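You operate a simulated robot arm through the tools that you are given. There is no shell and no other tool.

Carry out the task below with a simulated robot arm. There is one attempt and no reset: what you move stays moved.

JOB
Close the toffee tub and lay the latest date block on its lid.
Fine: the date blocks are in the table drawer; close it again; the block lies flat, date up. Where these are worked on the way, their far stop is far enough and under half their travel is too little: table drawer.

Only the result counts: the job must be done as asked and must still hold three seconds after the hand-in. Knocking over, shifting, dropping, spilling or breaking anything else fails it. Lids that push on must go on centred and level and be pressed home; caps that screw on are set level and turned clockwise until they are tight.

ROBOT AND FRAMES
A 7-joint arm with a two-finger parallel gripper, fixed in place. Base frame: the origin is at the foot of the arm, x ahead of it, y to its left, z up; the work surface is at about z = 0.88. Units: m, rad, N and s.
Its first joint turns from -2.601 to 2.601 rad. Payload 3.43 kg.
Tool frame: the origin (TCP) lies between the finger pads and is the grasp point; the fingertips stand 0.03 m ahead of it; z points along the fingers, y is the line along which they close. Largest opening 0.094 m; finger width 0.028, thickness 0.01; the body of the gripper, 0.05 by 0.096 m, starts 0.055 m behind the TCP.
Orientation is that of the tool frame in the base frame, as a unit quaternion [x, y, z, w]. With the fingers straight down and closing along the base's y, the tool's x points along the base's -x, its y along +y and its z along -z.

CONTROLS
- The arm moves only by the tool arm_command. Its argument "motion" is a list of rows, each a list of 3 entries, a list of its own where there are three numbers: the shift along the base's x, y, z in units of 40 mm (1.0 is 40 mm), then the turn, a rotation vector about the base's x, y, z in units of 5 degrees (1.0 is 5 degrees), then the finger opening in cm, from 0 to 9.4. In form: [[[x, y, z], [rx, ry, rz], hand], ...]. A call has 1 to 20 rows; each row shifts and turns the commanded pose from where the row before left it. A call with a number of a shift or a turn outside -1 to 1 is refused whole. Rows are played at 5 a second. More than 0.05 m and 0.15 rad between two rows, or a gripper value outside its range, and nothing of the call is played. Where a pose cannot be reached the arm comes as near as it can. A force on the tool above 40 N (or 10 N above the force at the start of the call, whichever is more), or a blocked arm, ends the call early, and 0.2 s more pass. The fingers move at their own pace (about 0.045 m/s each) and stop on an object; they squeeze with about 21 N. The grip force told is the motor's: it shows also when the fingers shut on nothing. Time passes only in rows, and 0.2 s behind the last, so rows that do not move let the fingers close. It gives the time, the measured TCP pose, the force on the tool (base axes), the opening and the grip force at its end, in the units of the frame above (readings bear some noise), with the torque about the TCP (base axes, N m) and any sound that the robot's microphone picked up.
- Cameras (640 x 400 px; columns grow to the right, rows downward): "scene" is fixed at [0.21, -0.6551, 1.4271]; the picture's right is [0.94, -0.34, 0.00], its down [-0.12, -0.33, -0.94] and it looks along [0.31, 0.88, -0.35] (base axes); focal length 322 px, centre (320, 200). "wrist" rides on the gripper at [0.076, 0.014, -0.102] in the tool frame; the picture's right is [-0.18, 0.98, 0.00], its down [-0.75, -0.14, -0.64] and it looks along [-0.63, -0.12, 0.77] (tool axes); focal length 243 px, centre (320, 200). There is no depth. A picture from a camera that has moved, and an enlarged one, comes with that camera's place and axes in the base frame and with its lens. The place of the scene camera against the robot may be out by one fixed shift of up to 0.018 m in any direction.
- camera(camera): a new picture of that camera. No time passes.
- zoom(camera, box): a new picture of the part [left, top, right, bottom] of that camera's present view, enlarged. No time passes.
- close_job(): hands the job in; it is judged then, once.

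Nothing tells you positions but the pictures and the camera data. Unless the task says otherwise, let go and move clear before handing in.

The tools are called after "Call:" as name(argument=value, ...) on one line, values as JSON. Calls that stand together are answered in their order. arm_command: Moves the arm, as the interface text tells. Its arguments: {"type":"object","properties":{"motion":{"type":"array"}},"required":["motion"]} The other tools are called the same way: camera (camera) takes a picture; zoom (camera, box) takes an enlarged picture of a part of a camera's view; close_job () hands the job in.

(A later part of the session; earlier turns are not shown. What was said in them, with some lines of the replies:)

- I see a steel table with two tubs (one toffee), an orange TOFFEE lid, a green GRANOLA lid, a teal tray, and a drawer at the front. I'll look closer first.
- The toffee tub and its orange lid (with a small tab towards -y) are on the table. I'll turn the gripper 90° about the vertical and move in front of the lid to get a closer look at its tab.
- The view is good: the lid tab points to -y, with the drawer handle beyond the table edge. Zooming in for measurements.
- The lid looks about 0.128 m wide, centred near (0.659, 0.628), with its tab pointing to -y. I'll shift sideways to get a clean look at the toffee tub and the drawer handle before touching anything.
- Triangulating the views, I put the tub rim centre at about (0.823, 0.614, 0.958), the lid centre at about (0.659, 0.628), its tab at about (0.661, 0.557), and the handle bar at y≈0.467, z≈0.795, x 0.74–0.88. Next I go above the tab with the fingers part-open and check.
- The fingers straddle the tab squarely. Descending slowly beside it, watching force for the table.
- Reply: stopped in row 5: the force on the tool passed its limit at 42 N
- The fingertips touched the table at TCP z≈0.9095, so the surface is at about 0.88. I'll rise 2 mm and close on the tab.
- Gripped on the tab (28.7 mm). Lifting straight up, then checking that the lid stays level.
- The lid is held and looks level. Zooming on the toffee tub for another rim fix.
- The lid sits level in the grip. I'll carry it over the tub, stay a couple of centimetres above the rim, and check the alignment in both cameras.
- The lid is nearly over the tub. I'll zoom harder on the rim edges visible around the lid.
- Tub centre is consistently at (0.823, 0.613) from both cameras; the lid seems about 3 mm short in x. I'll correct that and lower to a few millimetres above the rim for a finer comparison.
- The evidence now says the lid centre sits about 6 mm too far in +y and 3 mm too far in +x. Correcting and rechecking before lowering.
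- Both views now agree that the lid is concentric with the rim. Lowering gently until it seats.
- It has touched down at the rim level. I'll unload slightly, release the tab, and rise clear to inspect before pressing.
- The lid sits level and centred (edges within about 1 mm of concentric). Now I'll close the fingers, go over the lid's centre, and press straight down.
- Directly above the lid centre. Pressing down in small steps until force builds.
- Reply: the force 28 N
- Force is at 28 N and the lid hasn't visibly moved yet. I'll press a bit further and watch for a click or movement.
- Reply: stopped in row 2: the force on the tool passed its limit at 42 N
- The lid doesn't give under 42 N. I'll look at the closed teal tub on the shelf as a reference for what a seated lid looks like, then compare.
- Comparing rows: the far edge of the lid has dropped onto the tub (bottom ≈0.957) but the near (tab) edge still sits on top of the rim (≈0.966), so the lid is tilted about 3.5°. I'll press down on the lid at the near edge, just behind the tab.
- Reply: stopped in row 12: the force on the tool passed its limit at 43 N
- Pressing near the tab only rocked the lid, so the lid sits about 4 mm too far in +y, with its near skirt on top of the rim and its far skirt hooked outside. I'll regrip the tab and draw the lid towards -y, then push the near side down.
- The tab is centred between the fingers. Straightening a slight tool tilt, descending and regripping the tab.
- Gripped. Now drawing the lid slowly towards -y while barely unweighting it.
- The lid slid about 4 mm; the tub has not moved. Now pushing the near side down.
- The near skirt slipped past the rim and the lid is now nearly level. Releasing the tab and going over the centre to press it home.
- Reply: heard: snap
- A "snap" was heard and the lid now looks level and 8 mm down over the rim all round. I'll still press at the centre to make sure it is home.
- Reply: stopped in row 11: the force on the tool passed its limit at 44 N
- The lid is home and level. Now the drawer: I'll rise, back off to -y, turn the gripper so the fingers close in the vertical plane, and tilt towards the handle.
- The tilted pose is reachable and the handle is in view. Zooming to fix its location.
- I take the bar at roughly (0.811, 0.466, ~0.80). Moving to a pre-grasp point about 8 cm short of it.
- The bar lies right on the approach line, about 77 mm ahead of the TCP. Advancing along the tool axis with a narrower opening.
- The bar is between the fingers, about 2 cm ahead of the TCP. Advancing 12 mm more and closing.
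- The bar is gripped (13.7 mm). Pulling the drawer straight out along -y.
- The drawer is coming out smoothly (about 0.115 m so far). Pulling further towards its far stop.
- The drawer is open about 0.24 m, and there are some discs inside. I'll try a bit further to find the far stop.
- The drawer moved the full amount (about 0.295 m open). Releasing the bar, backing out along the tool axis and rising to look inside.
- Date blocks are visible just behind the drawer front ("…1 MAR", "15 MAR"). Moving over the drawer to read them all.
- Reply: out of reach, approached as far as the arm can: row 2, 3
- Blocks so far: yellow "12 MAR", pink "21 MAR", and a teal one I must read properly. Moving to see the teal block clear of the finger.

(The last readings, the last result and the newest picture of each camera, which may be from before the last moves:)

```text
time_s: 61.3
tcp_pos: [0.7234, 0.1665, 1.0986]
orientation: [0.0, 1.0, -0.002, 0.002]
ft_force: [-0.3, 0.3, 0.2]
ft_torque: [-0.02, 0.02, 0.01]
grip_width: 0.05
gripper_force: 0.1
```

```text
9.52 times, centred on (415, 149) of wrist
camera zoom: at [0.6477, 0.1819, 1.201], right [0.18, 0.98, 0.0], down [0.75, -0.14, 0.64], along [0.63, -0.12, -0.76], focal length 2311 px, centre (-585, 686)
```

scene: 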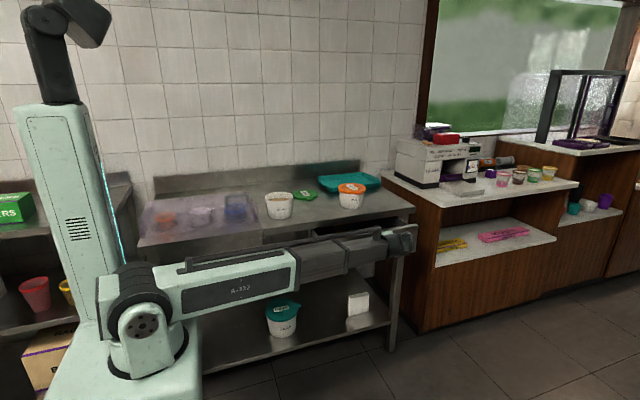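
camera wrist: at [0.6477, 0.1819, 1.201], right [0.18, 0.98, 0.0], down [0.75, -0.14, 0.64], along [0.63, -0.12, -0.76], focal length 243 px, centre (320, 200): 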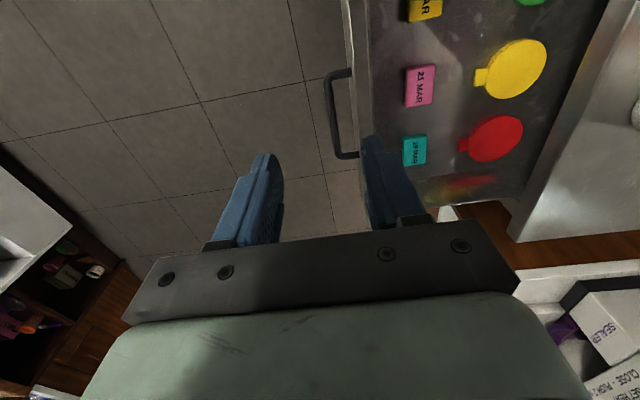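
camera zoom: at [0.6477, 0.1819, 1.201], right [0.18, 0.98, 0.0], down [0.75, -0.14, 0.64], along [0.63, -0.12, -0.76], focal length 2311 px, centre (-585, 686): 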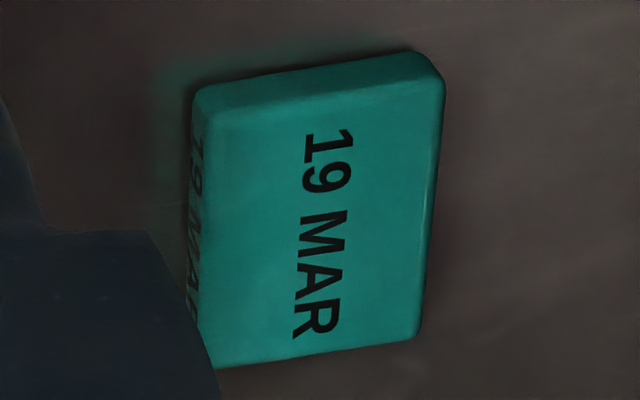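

All dates are read: 12, 19 and 21 MAR, so the pink "21 MAR" block is the latest. I place it at about (0.797, 0.333), top near z≈0.742, roughly 50×69 mm. Moving above it with the fingers closing along y.

Call:
arm_command(motion=[[[0.46, 0.83, 0], [0, 0, 0], 7.5], [[0.46, 0.83, 0], [0, 0, 0], 7.5], [[0.46, 0.83, 0], [0, 0, 0], 7.5], [[0.46, 0.83, -0.5], [0, 0, 0], 7.5], [[0, 0.84, -0.8], [0, 0, 0], 7.5], [[0, 0, -0.9], [0, 0, 0], 7.5], [[0, 0, -0.9], [0, 0, 0], 7.5], [[0, 0, -0.9], [0, 0, 0], 7.5], [[0, 0, -0.7], [0, 0, 0], 7.5], [[0, 0, 0], [0, 0, 0], 7.5]])

Call:
camera(camera="wrist")

Call:
zoom(camera="wrist", box=[220, 100, 420, 225])

Call:
zoom(camera="scene", box=[300, 160, 440, 260])

```text
time_s: 63.5
tcp_pos: [0.7981, 0.3339, 0.9115]
orientation: [0.0, 1.0, -0.002, 0.001]
ft_force: [0.1, 0.5, -0.5]
ft_torque: [-0.01, 0.02, 0.0]
grip_width: 0.0751
gripper_force: 0.2
```

```text
taken
camera wrist: at [0.7215, 0.3495, 1.0141], right [0.18, 0.98, 0.0], down [0.75, -0.14, 0.64], along [0.63, -0.12, -0.76], focal length 243 px, centre (320, 200)
```

wrist: 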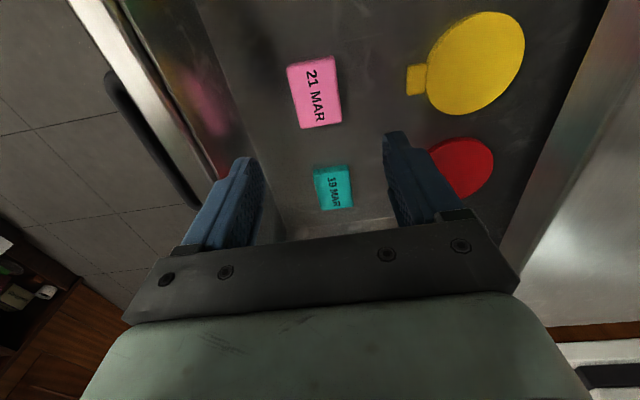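

```text
3.20 times, centred on (320, 162) of wrist
camera zoom: at [0.7215, 0.3495, 1.0141], right [0.18, 0.98, 0.0], down [0.75, -0.14, 0.64], along [0.63, -0.12, -0.76], focal length 776 px, centre (320, 320)
```

zoom: 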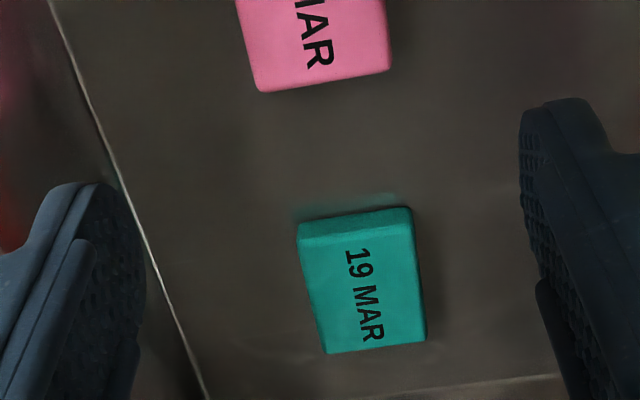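

```text
4.00 times, centred on (370, 210) of scene
camera zoom: at [0.21, -0.6551, 1.4271], right [0.94, -0.34, 0.0], down [-0.12, -0.33, -0.94], along [0.31, 0.88, -0.35], focal length 1289 px, centre (120, 160)
```

zoom: 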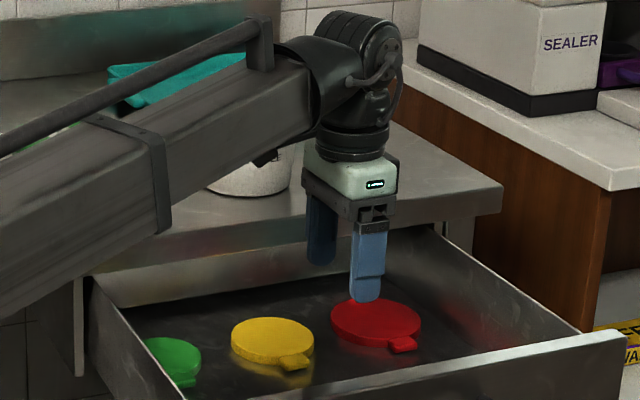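

The block is centred between the fingers with clearance from everything else. Descending into the drawer.

Call:
arm_command(motion=[[[0, -0.04, -0.8], [0, 0, 0], 7.5], [[0, 0, -0.8], [0, 0, 0], 7.5], [[0, 0, -0.8], [0, 0, 0], 7.5], [[0, 0, -0.7], [0, 0, 0], 7.5], [[0, 0, 0], [0, 0, 0], 7.5]])

Call:
camera(camera="wrist")

Call:
zoom(camera="wrist", box=[220, 100, 420, 225])

```text
time_s: 64.7
tcp_pos: [0.7967, 0.3322, 0.7871]
orientation: [0.001, 1.0, -0.002, 0.002]
ft_force: [0.0, 0.1, 0.5]
ft_torque: [0.04, -0.03, -0.02]
grip_width: 0.0748
gripper_force: 0.1
```

```text
taken
camera wrist: at [0.7208, 0.347, 0.8891], right [0.18, 0.98, 0.0], down [0.75, -0.14, 0.64], along [0.63, -0.12, -0.76], focal length 243 px, centre (320, 200)
```

wrist: 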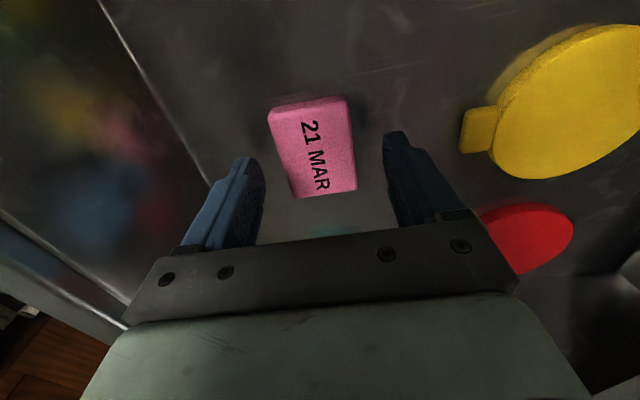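

```text
3.20 times, centred on (320, 162) of wrist
camera zoom: at [0.7208, 0.347, 0.8891], right [0.18, 0.98, 0.0], down [0.75, -0.14, 0.64], along [0.63, -0.12, -0.76], focal length 776 px, centre (320, 320)
```

zoom: 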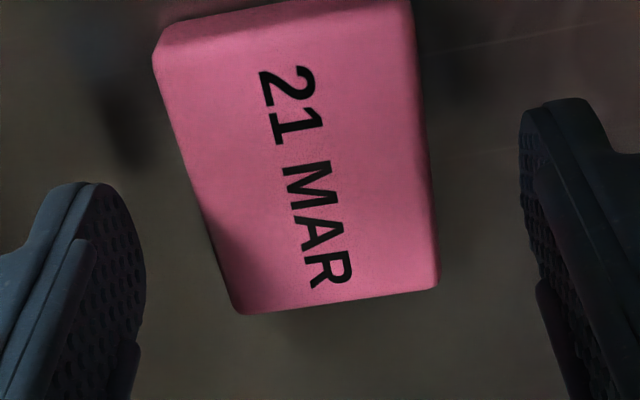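

Block centre y≈0.329, top z≈0.741. Shifting 3 mm and going down gently around it until just off the drawer floor.

Call:
arm_command(motion=[[[0.02, -0.07, -0.3], [0, 0, 0], 7.5], [[0, 0, -0.2], [0, 0, 0], 7.5], [[0, 0, -0.1], [0, 0, 0], 7.5], [[0, 0, -0.05], [0, 0, 0], 7.5], [[0, 0, -0.05], [0, 0, 0], 7.5], [[0, 0, -0.05], [0, 0, 0], 7.5], [[0, 0, -0.05], [0, 0, 0], 7.5]])

Call:
camera(camera="wrist")

```text
time_s: 66.0
tcp_pos: [0.7977, 0.3301, 0.7626]
orientation: [0.0, 1.0, 0.0, 0.001]
ft_force: [-2.3, 0.0, 15.8]
ft_torque: [0.41, 0.31, 0.1]
grip_width: 0.0744
gripper_force: 0.0
stopped in row 6: the force on the tool passed its limit at 44 N (the readings are from after the stop); the commanded pose is now the measured one
```

```text
taken
camera wrist: at [0.7214, 0.3453, 0.864], right [0.18, 0.98, 0.0], down [0.75, -0.14, 0.65], along [0.63, -0.12, -0.76], focal length 243 px, centre (320, 200)
```

wrist: 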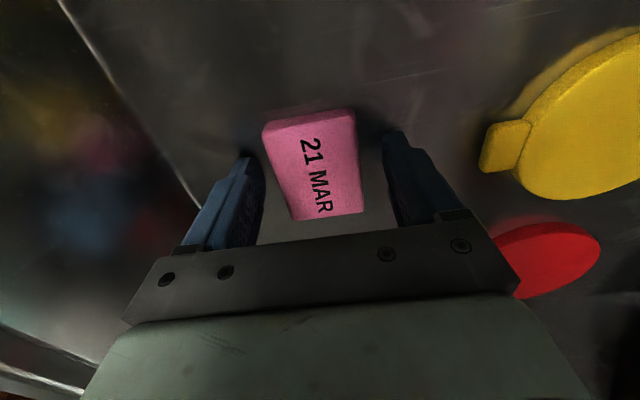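

The fingertips reached the drawer floor (≈0.733). Raising 2.5 mm and closing on the block.

Call:
arm_command(motion=[[[0, 0, 0.065], [0, 0, 0], 7.5], [[0, 0, 0], [0, 0, 0], 6], [[0, 0, 0], [0, 0, 0], 4], [[0, 0, 0], [0, 0, 0], 4], [[0, 0, 0], [0, 0, 0], 4], [[0, 0, 0], [0, 0, 0], 4]])

Call:
zoom(camera="wrist", box=[220, 80, 420, 240])

```text
time_s: 67.4
tcp_pos: [0.7981, 0.3317, 0.7624]
orientation: [0.001, 1.0, -0.001, 0.0]
ft_force: [0.3, -0.2, 0.4]
ft_torque: [-0.03, -0.01, 0.02]
grip_width: 0.0493
gripper_force: 21.2
```

```text
2.50 times, centred on (320, 160) of wrist
camera zoom: at [0.7225, 0.3455, 0.8653], right [0.18, 0.98, 0.0], down [0.75, -0.14, 0.65], along [0.63, -0.12, -0.76], focal length 606 px, centre (320, 300)
```

zoom: 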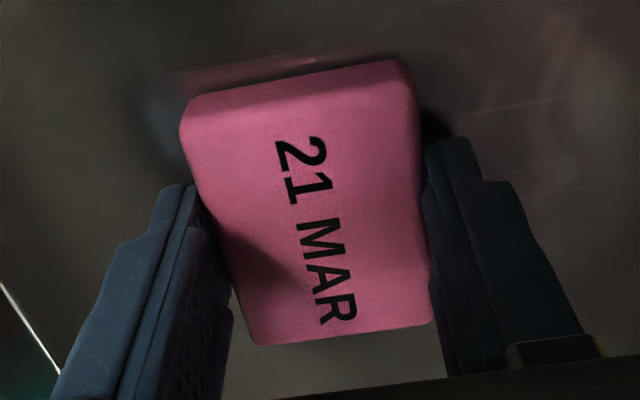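

Block gripped at 49.3 mm. Lifting straight up out of the drawer.

Call:
arm_command(motion=[[[0, 0, 0.3], [0, 0, 0], 4], [[0, 0, 0.7], [0, 0, 0], 4], [[0, 0, 0.9], [0, 0, 0], 4], [[0, 0, 0.9], [0, 0, 0], 4], [[0, 0, 0.9], [0, 0, 0], 4], [[0, 0, 0.9], [0, 0, 0], 4], [[0, 0, 0.9], [0, 0, 0], 4], [[0, 0, 0.9], [0, 0, 0], 4], [[0, 0, 0.8], [0, 0, 0], 4], [[0, 0, 0], [0, 0, 0], 4]])

Call:
camera(camera="wrist")

Call:
zoom(camera="scene", box=[300, 140, 440, 240])

```text
time_s: 69.6
tcp_pos: [0.7967, 0.3325, 1.0518]
orientation: [0.0, 1.0, -0.001, 0.002]
ft_force: [0.3, -0.2, -0.2]
ft_torque: [-0.01, -0.01, -0.03]
grip_width: 0.0491
gripper_force: 20.9
```

```text
taken
camera wrist: at [0.7202, 0.3463, 1.1539], right [0.18, 0.98, 0.0], down [0.75, -0.14, 0.64], along [0.63, -0.12, -0.76], focal length 243 px, centre (320, 200)
```

wrist: 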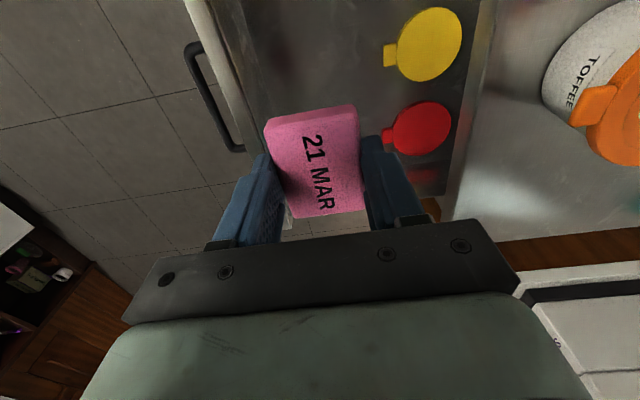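

```text
4.00 times, centred on (370, 190) of scene
camera zoom: at [0.21, -0.6551, 1.4271], right [0.94, -0.34, 0.0], down [-0.12, -0.33, -0.94], along [0.31, 0.88, -0.35], focal length 1289 px, centre (120, 240)
```

zoom: 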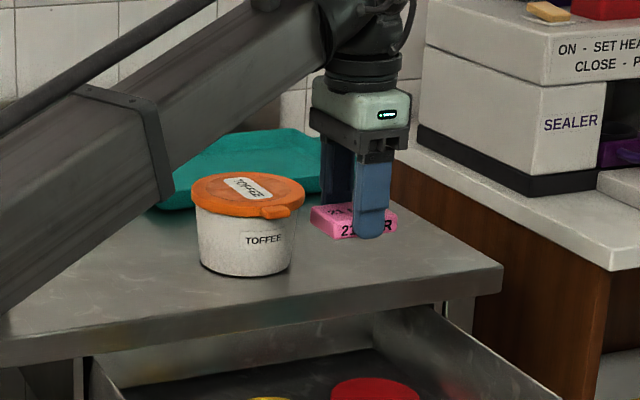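

Block is held flat. Carrying it over to above the lid centre.

Call:
arm_command(motion=[[[0.09, 0.87, 0.2], [0, 0, 0], 4], [[0.09, 0.87, 0.2], [0, 0, 0], 4], [[0.09, 0.87, 0.2], [0, 0, 0], 4], [[0.09, 0.87, 0], [0, 0, 0], 4], [[0.09, 0.87, 0], [0, 0, 0], 4], [[0.09, 0.87, 0], [0, 0, 0], 4], [[0.09, 0.87, 0], [0, 0, 0], 4], [[0.09, 0.87, 0], [0, 0, 0], 4], [[0, 0, -0.6], [0, 0, 0], 4], [[0, 0, 0], [0, 0, 0], 4]])

Call:
camera(camera="wrist")

Call:
zoom(camera="scene", box=[326, 155, 382, 195])

Call:
zoom(camera="wrist", box=[220, 80, 420, 240])

```text
time_s: 71.8
tcp_pos: [0.8259, 0.6108, 1.0515]
orientation: [0.0, 1.0, 0.0, 0.002]
ft_force: [0.0, -0.2, -0.5]
ft_torque: [0.02, 0.04, 0.04]
grip_width: 0.0492
gripper_force: 20.7
```

```text
taken
camera wrist: at [0.7508, 0.6255, 1.154], right [0.18, 0.98, 0.0], down [0.75, -0.14, 0.65], along [0.63, -0.12, -0.76], focal length 243 px, centre (320, 200)
```

wrist: 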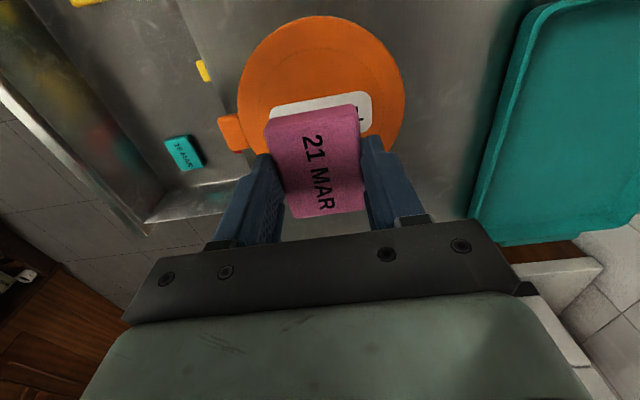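

```text
10.00 times, centred on (354, 175) of scene
camera zoom: at [0.21, -0.6551, 1.4271], right [0.94, -0.34, 0.0], down [-0.12, -0.33, -0.94], along [0.31, 0.88, -0.35], focal length 3223 px, centre (-20, 450)
```

zoom: 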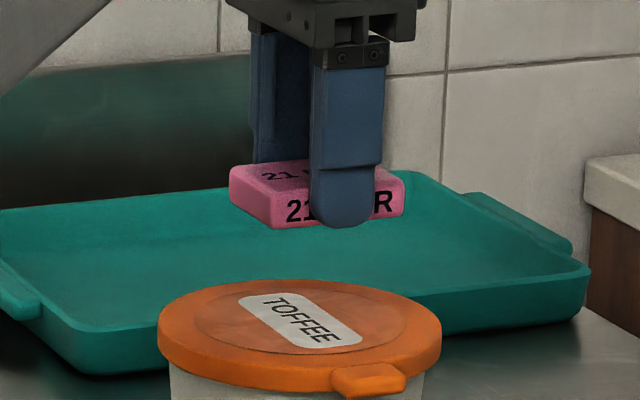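

```text
2.50 times, centred on (320, 160) of wrist
camera zoom: at [0.7508, 0.6255, 1.154], right [0.18, 0.98, 0.0], down [0.75, -0.14, 0.65], along [0.63, -0.12, -0.76], focal length 606 px, centre (320, 300)
```

zoom: 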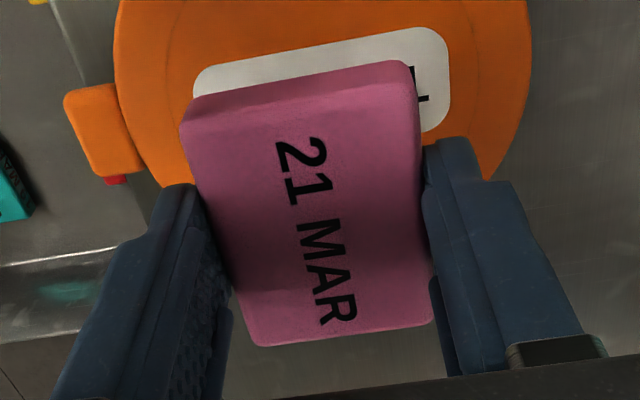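

The block is over the lid; lid centre ≈(0.823, 0.613). Making a small correction and lowering gently onto the lid.

Call:
arm_command(motion=[[[-0.05, 0.04, -0.5], [0, 0, 0], 4], [[0, 0, -0.4], [0, 0, 0], 4], [[0, 0, -0.2], [0, 0, 0], 4], [[0, 0, -0.05], [0, 0, 0], 4], [[0, 0, 0], [0, 0, 0], 4]])

Call:
zoom(camera="scene", box=[326, 160, 382, 200])

Call:
camera(camera="wrist")

```text
time_s: 73.0
tcp_pos: [0.8245, 0.6112, 1.0058]
orientation: [0.0, 1.0, -0.001, 0.002]
ft_force: [-0.4, 0.2, -0.7]
ft_torque: [-0.01, 0.03, 0.01]
grip_width: 0.0492
gripper_force: 20.7
```

```text
10.00 times, centred on (354, 180) of scene
camera zoom: at [0.21, -0.6551, 1.4271], right [0.94, -0.34, 0.0], down [-0.12, -0.33, -0.94], along [0.31, 0.88, -0.35], focal length 3223 px, centre (-20, 400)
```

zoom: 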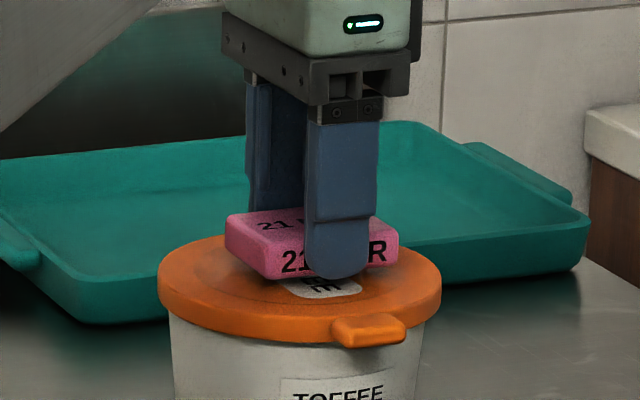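

```text
taken
camera wrist: at [0.7503, 0.6255, 1.1077], right [0.18, 0.98, 0.0], down [0.75, -0.14, 0.65], along [0.63, -0.12, -0.76], focal length 243 px, centre (320, 200)
```

wrist: 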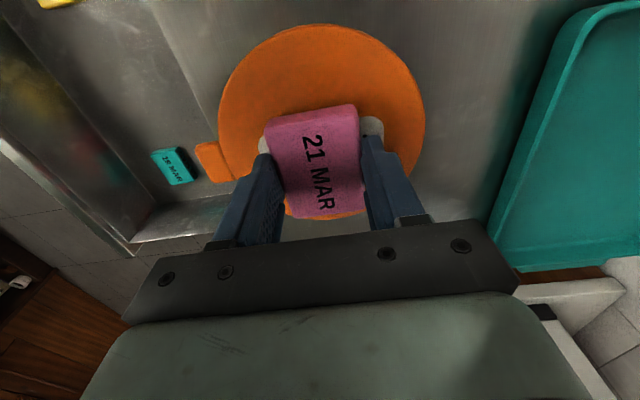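

Nearly there; nudging 2.5 mm in -x and lowering in small steps to contact.

Call:
arm_command(motion=[[[-0.06, 0.02, 0], [0, 0, 0], 4], [[0, 0, -0.05], [0, 0, 0], 4], [[0, 0, -0.04], [0, 0, 0], 4], [[0, 0, -0.03], [0, 0, 0], 4], [[0, 0, 0], [0, 0, 0], 4]])

Call:
zoom(camera="scene", box=[334, 165, 370, 190])

```text
time_s: 74.2
tcp_pos: [0.8207, 0.6117, 1.0011]
orientation: [0.0, 1.0, -0.001, 0.002]
ft_force: [-0.3, 0.5, -1.1]
ft_torque: [0.0, 0.01, 0.01]
grip_width: 0.0489
gripper_force: 20.5
```

```text
16.00 times, centred on (352, 178) of scene
camera zoom: at [0.21, -0.6551, 1.4271], right [0.94, -0.34, 0.0], down [-0.12, -0.33, -0.94], along [0.31, 0.88, -0.35], focal length 5157 px, centre (-192, 560)
```

zoom: 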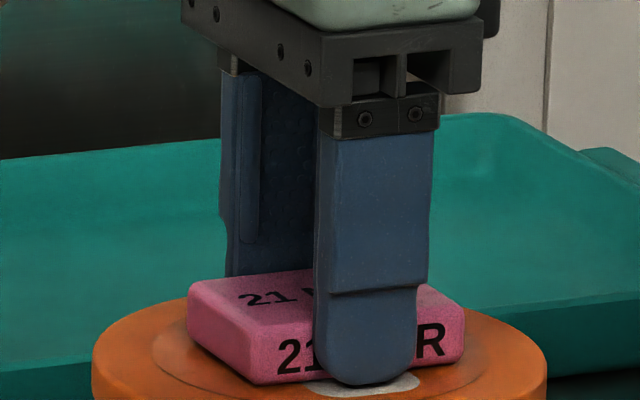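

Call:
arm_command(motion=[[[0, 0, -0.025], [0, 0, 0], 4], [[0, 0, -0.025], [0, 0, 0], 4], [[0, 0, -0.025], [0, 0, 0], 4], [[0, 0, 0], [0, 0, 0], 4]])

Call:
zoom(camera="scene", box=[334, 165, 370, 190])

```text
time_s: 75.2
tcp_pos: [0.821, 0.6118, 0.9992]
orientation: [0.0, 1.0, 0.0, 0.003]
ft_force: [-0.2, -1.6, 20.3]
ft_torque: [-0.04, 0.05, 0.0]
grip_width: 0.0491
gripper_force: 21.2
```

```text
16.00 times, centred on (352, 178) of scene
camera zoom: at [0.21, -0.6551, 1.4271], right [0.94, -0.34, 0.0], down [-0.12, -0.33, -0.94], along [0.31, 0.88, -0.35], focal length 5157 px, centre (-192, 560)
```

zoom: 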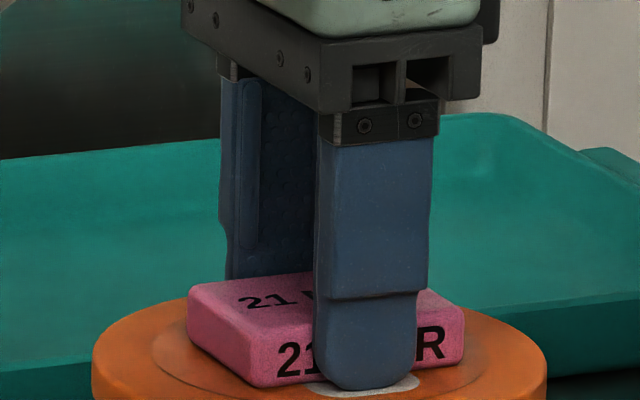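

Contact. Unloading, releasing, and rising straight up.

Call:
arm_command(motion=[[[0, 0, 0.06], [0, 0, 0], 4], [[0, 0, 0], [0, 0, 0], 5.2], [[0, 0, 0], [0, 0, 0], 5.8], [[0, 0, 0], [0, 0, 0], 6], [[0, 0, 0.3], [0, 0, 0], 6], [[0, 0, 0.7], [0, 0, 0], 6], [[0, 0, 0.9], [0, 0, 0], 6], [[0, 0, 0.9], [0, 0, 0], 6], [[0, 0, 0], [0, 0, 0], 6]])

Call:
zoom(camera="scene", box=[326, 160, 382, 200])

Call:
camera(camera="wrist")

```text
time_s: 77.2
tcp_pos: [0.8232, 0.6115, 1.1118]
orientation: [0.0, 1.0, 0.0, 0.002]
ft_force: [0.1, 0.1, -0.7]
ft_torque: [-0.01, -0.01, 0.02]
grip_width: 0.0598
gripper_force: 0.0
```

```text
10.00 times, centred on (354, 180) of scene
camera zoom: at [0.21, -0.6551, 1.4271], right [0.94, -0.34, 0.0], down [-0.12, -0.33, -0.94], along [0.31, 0.88, -0.35], focal length 3223 px, centre (-20, 400)
```

zoom: 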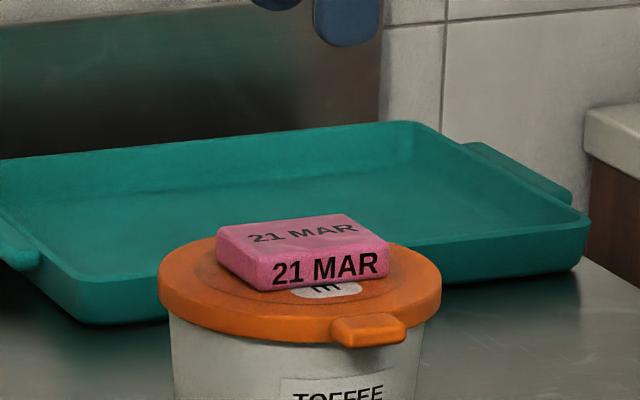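

```text
taken
camera wrist: at [0.7482, 0.6266, 1.2145], right [0.18, 0.98, 0.0], down [0.75, -0.14, 0.65], along [0.63, -0.12, -0.76], focal length 243 px, centre (320, 200)
```

wrist: 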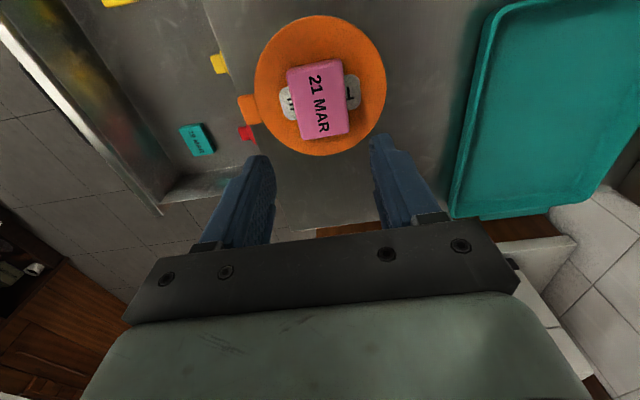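

The block lies flat on the lid, date up, well centred. Now to close the drawer: returning to the front, tilting as before, and regripping the bar.

Call:
arm_command(motion=[[[0, -0.5, 0.3], [0, 0, 0], 6], [[0, -1, 0], [0, 0, 0], 6], [[0, -1, 0], [0, 0, 0], 5], [[-0.05, -1, 0], [0, 0, 0], 3.4], [[-0.05, -1, 0], [0, 0, 0], 3.4], [[-0.05, -1, 0], [0, 0, 0], 3.4], [[-0.05, -1, 0], [0, 0, 0], 3.4], [[-0.05, -1, 0], [0, 0, 0], 3.4], [[0, -1, 0], [0, 0, 0], 3.4], [[0, -1, 0], [0, 0, 0], 3.4], [[0, -1, 0], [0, 0, 0], 3.4], [[0, -1, 0], [0, 0, 0], 3.4], [[0, -1, 0], [0, 0, 0], 3.4], [[0, -1, 0], [0, 0, 0], 3.4], [[0, -0.7, 0], [0, 0, 0], 3.4], [[0, 0, 0], [0, 0, 0], 3.4]])

Call:
arm_command(motion=[[[0, 0, -0.3], [1, 0, 0], 3.4], [[0, 0, -0.3], [1, 0, 0], 3.4], [[0, 0, -0.3], [1, 0, 0], 3.4], [[0, 0, -0.3], [1, 0, 0], 3.4], [[0, 0, -0.3], [1, 0, 0], 3.4], [[0, 0, -0.3], [1, 0, 0], 3.4], [[0, 0, -0.3], [1, 0, 0], 3.4], [[0, 0, -0.3], [1, 0, 0], 3.4], [[0, 0, -0.3], [1, 0, 0], 3.4], [[0, 0, -0.3], [1, 0, 0], 3.4], [[0, 0, -0.3], [1, 0, 0], 3.4], [[0, 0, -0.3], [1, 0, 0], 3.4], [[0, 0, 0], [0, 0, 0], 3.4]])

Call:
camera(camera="wrist")

Call:
camera(camera="scene")

```text
time_s: 80.6
tcp_pos: [0.8119, 0.0439, 1.1232]
orientation: [0.0, 1.0, -0.001, 0.003]
ft_force: [0.3, -0.3, 0.0]
ft_torque: [-0.02, 0.0, 0.01]
grip_width: 0.0339
gripper_force: 0.0
```

```text
time_s: 83.4
tcp_pos: [0.8123, 0.0452, 0.9803]
orientation: [0.001, 0.866, 0.5, 0.002]
ft_force: [0.5, -0.2, -0.5]
ft_torque: [0.01, 0.01, 0.02]
grip_width: 0.0339
gripper_force: 0.1
```

```text
taken
camera wrist: at [0.7368, -0.0368, 1.0444], right [0.18, 0.49, 0.85], down [0.75, -0.63, 0.2], along [0.63, 0.6, -0.48], focal length 243 px, centre (320, 200)
```

wrist: 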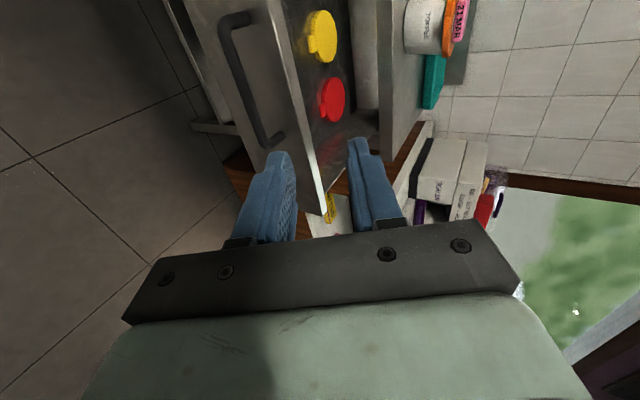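

```text
taken
```

scene: 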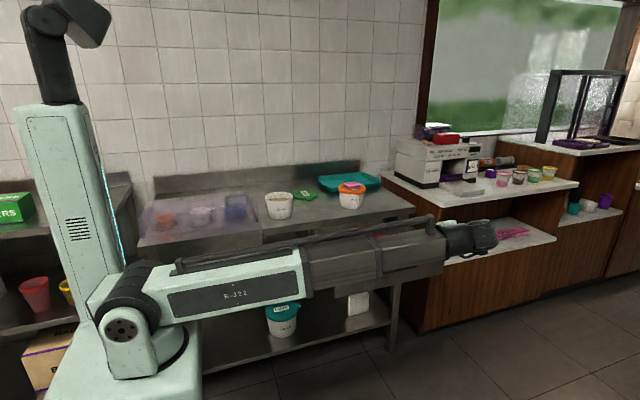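

Clear view of the handle. Going to the pre-grasp point, 8 cm short of the bar.

Call:
arm_command(motion=[[[-0.04, 0, -0.8], [0, 0, 0], 3.4], [[0, 0, -0.8], [0, 0, 0], 3.4], [[0, 0, -0.8], [0, 0, 0], 3.4], [[0, 0.4, -0.5], [0, 0, 0], 3.4], [[0, 0.4, -0.3], [0, 0, 0], 3.4], [[0, 0.35, 0], [0, 0, 0], 3.4], [[0, 0, 0], [0, 0, 0], 3.4]])

Call:
camera(camera="wrist")

```text
time_s: 85.0
tcp_pos: [0.8107, 0.0921, 0.8516]
orientation: [0.001, 0.866, 0.499, 0.002]
ft_force: [-0.9, -0.4, -0.2]
ft_torque: [-0.05, -0.02, 0.03]
grip_width: 0.0341
gripper_force: 0.1
```

```text
taken
camera wrist: at [0.735, 0.0091, 0.9155], right [0.18, 0.49, 0.85], down [0.75, -0.63, 0.2], along [0.63, 0.6, -0.49], focal length 243 px, centre (320, 200)
```

wrist: 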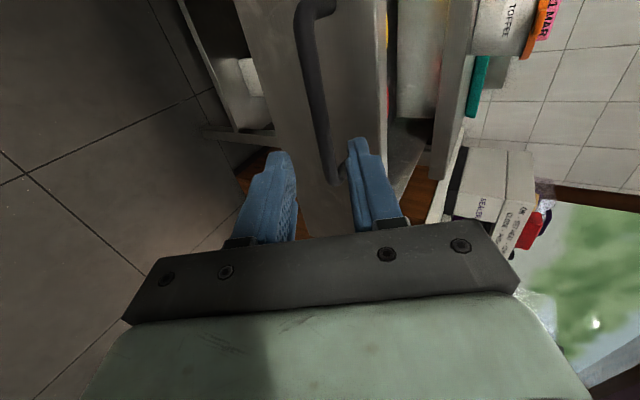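

Aligned. Advancing to the bar and closing on it.

Call:
arm_command(motion=[[[0, 0.5, -0.29], [0, 0, 0], 3.4], [[0, 0.5, -0.29], [0, 0, 0], 3.4], [[0, 0.4, -0.23], [0, 0, 0], 3.4], [[0, 0.3, -0.175], [0, 0, 0], 3.4], [[0, 0, 0], [0, 0, 0], 3.4], [[0, 0, 0], [0, 0, 0], 1], [[0, 0, 0], [0, 0, 0], 0.5], [[0, 0, 0], [0, 0, 0], 0.5], [[0, 0, 0], [0, 0, 0], 0.5]])

Call:
camera(camera="wrist")

```text
time_s: 87.0
tcp_pos: [0.8108, 0.1605, 0.8124]
orientation: [0.0, 0.866, 0.5, 0.002]
ft_force: [2.9, 1.9, 12.1]
ft_torque: [0.17, -0.38, 0.4]
grip_width: 0.0135
gripper_force: 44.5
```

```text
taken
camera wrist: at [0.735, 0.0773, 0.8763], right [0.18, 0.49, 0.85], down [0.75, -0.63, 0.2], along [0.63, 0.6, -0.48], focal length 243 px, centre (320, 200)
```

wrist: 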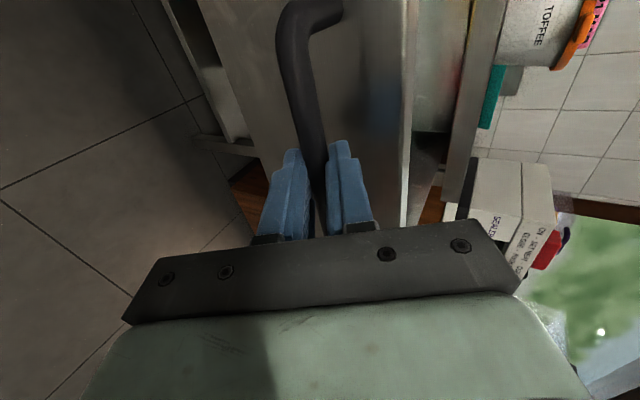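

Bar gripped again. Pushing the drawer closed smoothly.

Call:
arm_command(motion=[[[0, 0.15, 0], [0, 0, 0], 0.5], [[0, 0.3, 0], [0, 0, 0], 0.5], [[0, 0.3, 0], [0, 0, 0], 0.5], [[0, 0.3, 0], [0, 0, 0], 0.5], [[0, 0.3, 0], [0, 0, 0], 0.5], [[0, 0.3, 0], [0, 0, 0], 0.5], [[0, 0.3, 0], [0, 0, 0], 0.5], [[0, 0.3, 0], [0, 0, 0], 0.5], [[0, 0.3, 0], [0, 0, 0], 0.5], [[0, 0.3, 0], [0, 0, 0], 0.5], [[0, 0.3, 0], [0, 0, 0], 0.5], [[0, 0.3, 0], [0, 0, 0], 0.5], [[0, 0.3, 0], [0, 0, 0], 0.5], [[0, 0.3, 0], [0, 0, 0], 0.5], [[0, 0.3, 0], [0, 0, 0], 0.5], [[0, 0.3, 0], [0, 0, 0], 0.5], [[0, 0.3, 0], [0, 0, 0], 0.5], [[0, 0.3, 0], [0, 0, 0], 0.5], [[0, 0.3, 0], [0, 0, 0], 0.5], [[0, 0, 0], [0, 0, 0], 0.5]])

Call:
camera(camera="scene")

```text
time_s: 91.2
tcp_pos: [0.8102, 0.3797, 0.8133]
orientation: [0.001, 0.867, 0.499, 0.002]
ft_force: [20.6, 1.3, 14.9]
ft_torque: [0.18, -0.44, 0.47]
grip_width: 0.0136
gripper_force: 45.0
```

```text
taken
```

scene: 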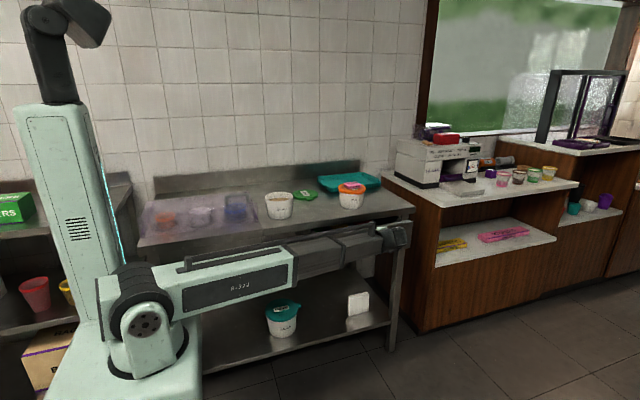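

Still smooth. Pushing the last 7–8 cm.

Call:
arm_command(motion=[[[0, 0.3, 0], [0, 0, 0], 0.5], [[0, 0.3, 0], [0, 0, 0], 0.5], [[0, 0.3, 0], [0, 0, 0], 0.5], [[0, 0.3, 0], [0, 0, 0], 0.5], [[0, 0.3, 0], [0, 0, 0], 0.5], [[0, 0.2, 0], [0, 0, 0], 0.5], [[0, 0.1, 0], [0, 0, 0], 0.5], [[0, 0.1, 0], [0, 0, 0], 0.5], [[0, 0.05, 0], [0, 0, 0], 0.5], [[0, 0.05, 0], [0, 0, 0], 0.5], [[0, 0.05, 0], [0, 0, 0], 0.5], [[0, 0, 0], [0, 0, 0], 0.5]])

Call:
camera(camera="wrist")

```text
time_s: 93.7
tcp_pos: [0.8104, 0.4595, 0.8114]
orientation: [0.0, 0.868, 0.496, 0.001]
ft_force: [2.8, -10.5, 5.1]
ft_torque: [0.04, 0.01, 0.9]
grip_width: 0.0138
gripper_force: 45.3
stopped in row 12: the force on the tool passed its limit at 41 N (the readings are from after the stop); the commanded pose is now the measured one
```

```text
taken
camera wrist: at [0.7347, 0.3779, 0.8746], right [0.18, 0.5, 0.85], down [0.75, -0.63, 0.21], along [0.63, 0.6, -0.49], focal length 243 px, centre (320, 200)
```

wrist: 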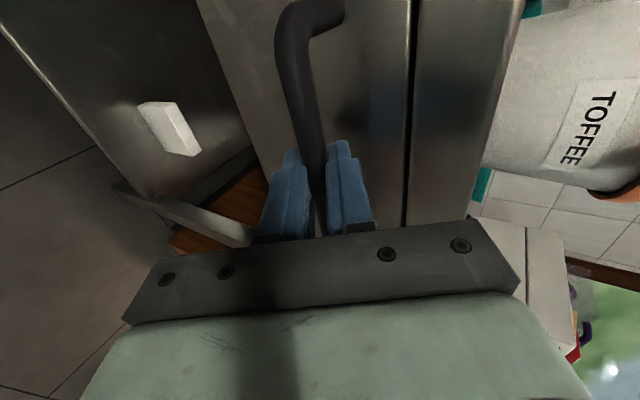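

The drawer hit its closed stop. Releasing and backing straight out along the tool axis.

Call:
arm_command(motion=[[[0, 0, 0], [0, 0, 0], 2], [[0, 0, 0], [0, 0, 0], 3.4], [[0, 0, 0], [0, 0, 0], 3.4], [[0, -0.3, 0.17], [0, 0, 0], 3.4], [[0, -0.6, 0.35], [0, 0, 0], 3.4], [[0, -0.6, 0.35], [0, 0, 0], 3.4], [[0, -0.6, 0.35], [0, 0, 0], 3.4], [[0, -0.8, 0.5], [0, 0, 0], 3.4], [[0, -0.8, 0.8], [0, 0, 0], 3.4], [[0, -0.8, 0.8], [0, 0, 0], 3.4], [[0, -0.8, 0.8], [0, 0, 0], 3.4], [[0, -0.5, 0.8], [0, 0, 0], 3.4], [[0, 0, 0], [0, 0, 0], 3.4]])

Call:
camera(camera="wrist")

Call:
zoom(camera="scene", box=[240, 150, 440, 275])

Call:
zoom(camera="scene", box=[326, 170, 382, 210])

```text
time_s: 96.5
tcp_pos: [0.8087, 0.2304, 1.0071]
orientation: [0.001, 0.868, 0.497, 0.001]
ft_force: [0.3, -0.7, -0.1]
ft_torque: [0.01, -0.04, 0.0]
grip_width: 0.0339
gripper_force: 0.0
```

```text
taken
camera wrist: at [0.7337, 0.1487, 1.0721], right [0.18, 0.5, 0.85], down [0.75, -0.63, 0.2], along [0.63, 0.6, -0.49], focal length 243 px, centre (320, 200)
```

wrist: 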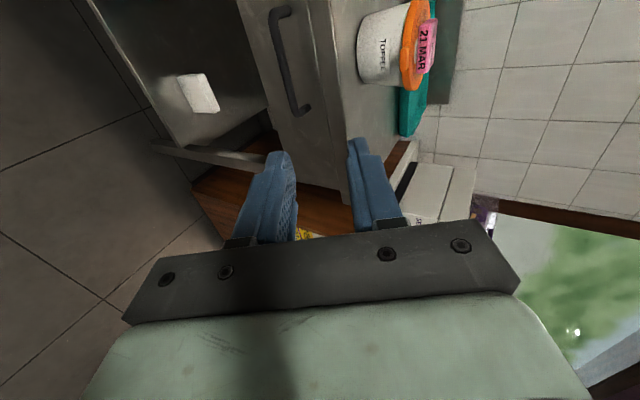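

```text
3.20 times, centred on (340, 212) of scene
camera zoom: at [0.21, -0.6551, 1.4271], right [0.94, -0.34, 0.0], down [-0.12, -0.33, -0.94], along [0.31, 0.88, -0.35], focal length 1031 px, centre (256, 160)
```

zoom: 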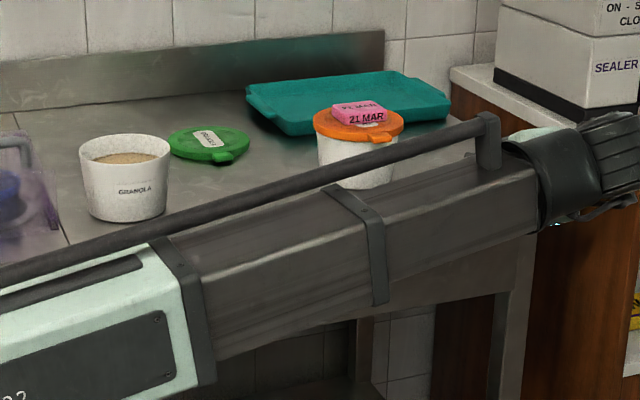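

```text
10.00 times, centred on (354, 190) of scene
camera zoom: at [0.21, -0.6551, 1.4271], right [0.94, -0.34, 0.0], down [-0.12, -0.33, -0.94], along [0.31, 0.88, -0.35], focal length 3223 px, centre (-20, 300)
```

zoom: 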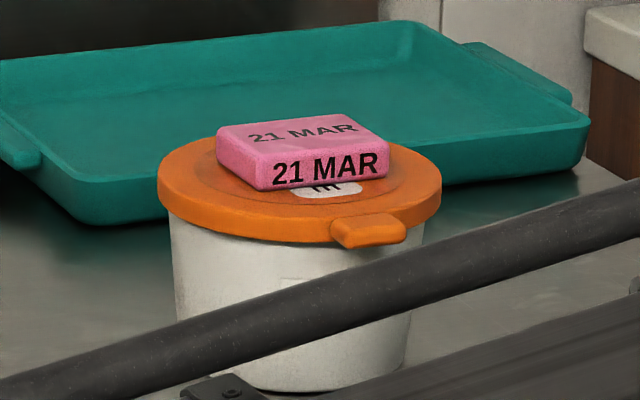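

The lid and block look right. A last check that the drawer front is flush.

Call:
zoom(camera="wrist", box=[230, 0, 390, 130])

Call:
arm_command(motion=[[[0, -0.5, 1], [0, 0, 0], 3.4], [[0, -0.5, 1], [0, 0, 0], 3.4], [[0, -0.5, 1], [0, 0, 0], 3.4], [[0, -0.5, 1], [0, 0, 0], 3.4], [[0, 0, 0], [0, 0, 0], 3.4]])

Call:
camera(camera="scene")

Call:
zoom(camera="scene", box=[260, 170, 420, 270])

```text
3.08 times, centred on (310, 65) of wrist
camera zoom: at [0.7337, 0.1487, 1.0721], right [0.18, 0.5, 0.85], down [0.75, -0.63, 0.2], along [0.63, 0.6, -0.49], focal length 746 px, centre (351, 615)
```

zoom: 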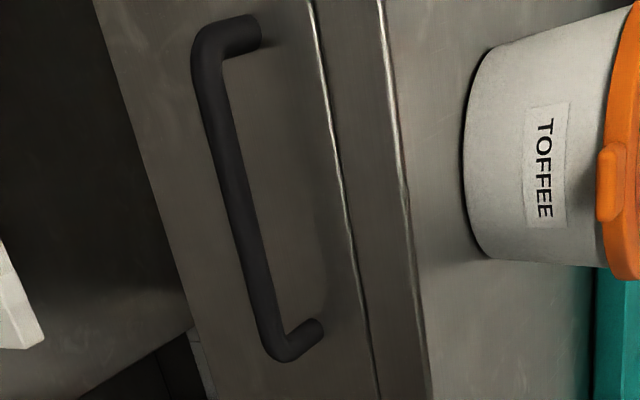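

```text
time_s: 97.7
tcp_pos: [0.8075, 0.1476, 1.1675]
orientation: [0.002, 0.868, 0.496, 0.001]
ft_force: [0.3, 0.5, 0.2]
ft_torque: [-0.01, -0.03, 0.03]
grip_width: 0.0339
gripper_force: 0.0
```

```text
taken
```

scene: 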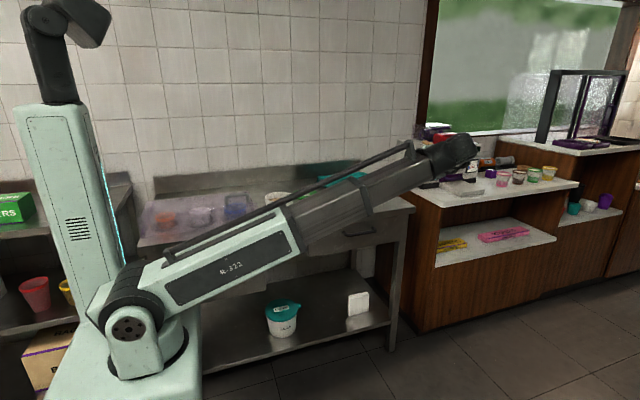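

```text
4.00 times, centred on (340, 220) of scene
camera zoom: at [0.21, -0.6551, 1.4271], right [0.94, -0.34, 0.0], down [-0.12, -0.33, -0.94], along [0.31, 0.88, -0.35], focal length 1289 px, centre (240, 120)
```

zoom: 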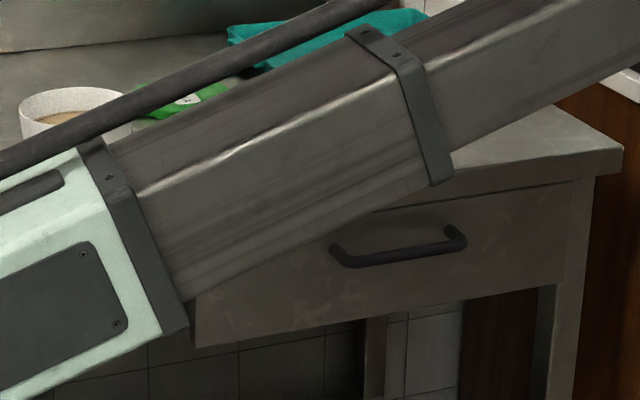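

The drawer front is flush. The lid is snapped on level, and the 21 MAR block lies flat on it with the date up. The gripper is clear of everything, so I'm handing in.

Call:
close_job()

```text
The job is handed in.
```

The toffee tub is closed, and the 21 MAR block, the latest of the three dates (12, 19 and 21 MAR), lies flat on its lid with the date up. I've handed the job in; no result has come back.

- **Lid:** it first sat tilted, with the tab side on top of the rim. I drew it back about 4 mm, pushed that side down and heard a snap. I then pressed the centre to about 44 N; it looked level and didn't move.
- **Block:** it sits within a few millimetres of the lid's centre and was still in place after I closed the drawer.
- **Drawer:** I pulled it out about 0.30 m, which may or may not have been its far stop, so I'm relying on that being past half its travel. I then pushed it back to its closed stop, and the front looks flush.

I saw nothing else knocked over or moved. The other two blocks and the spare lids are still in the drawer.
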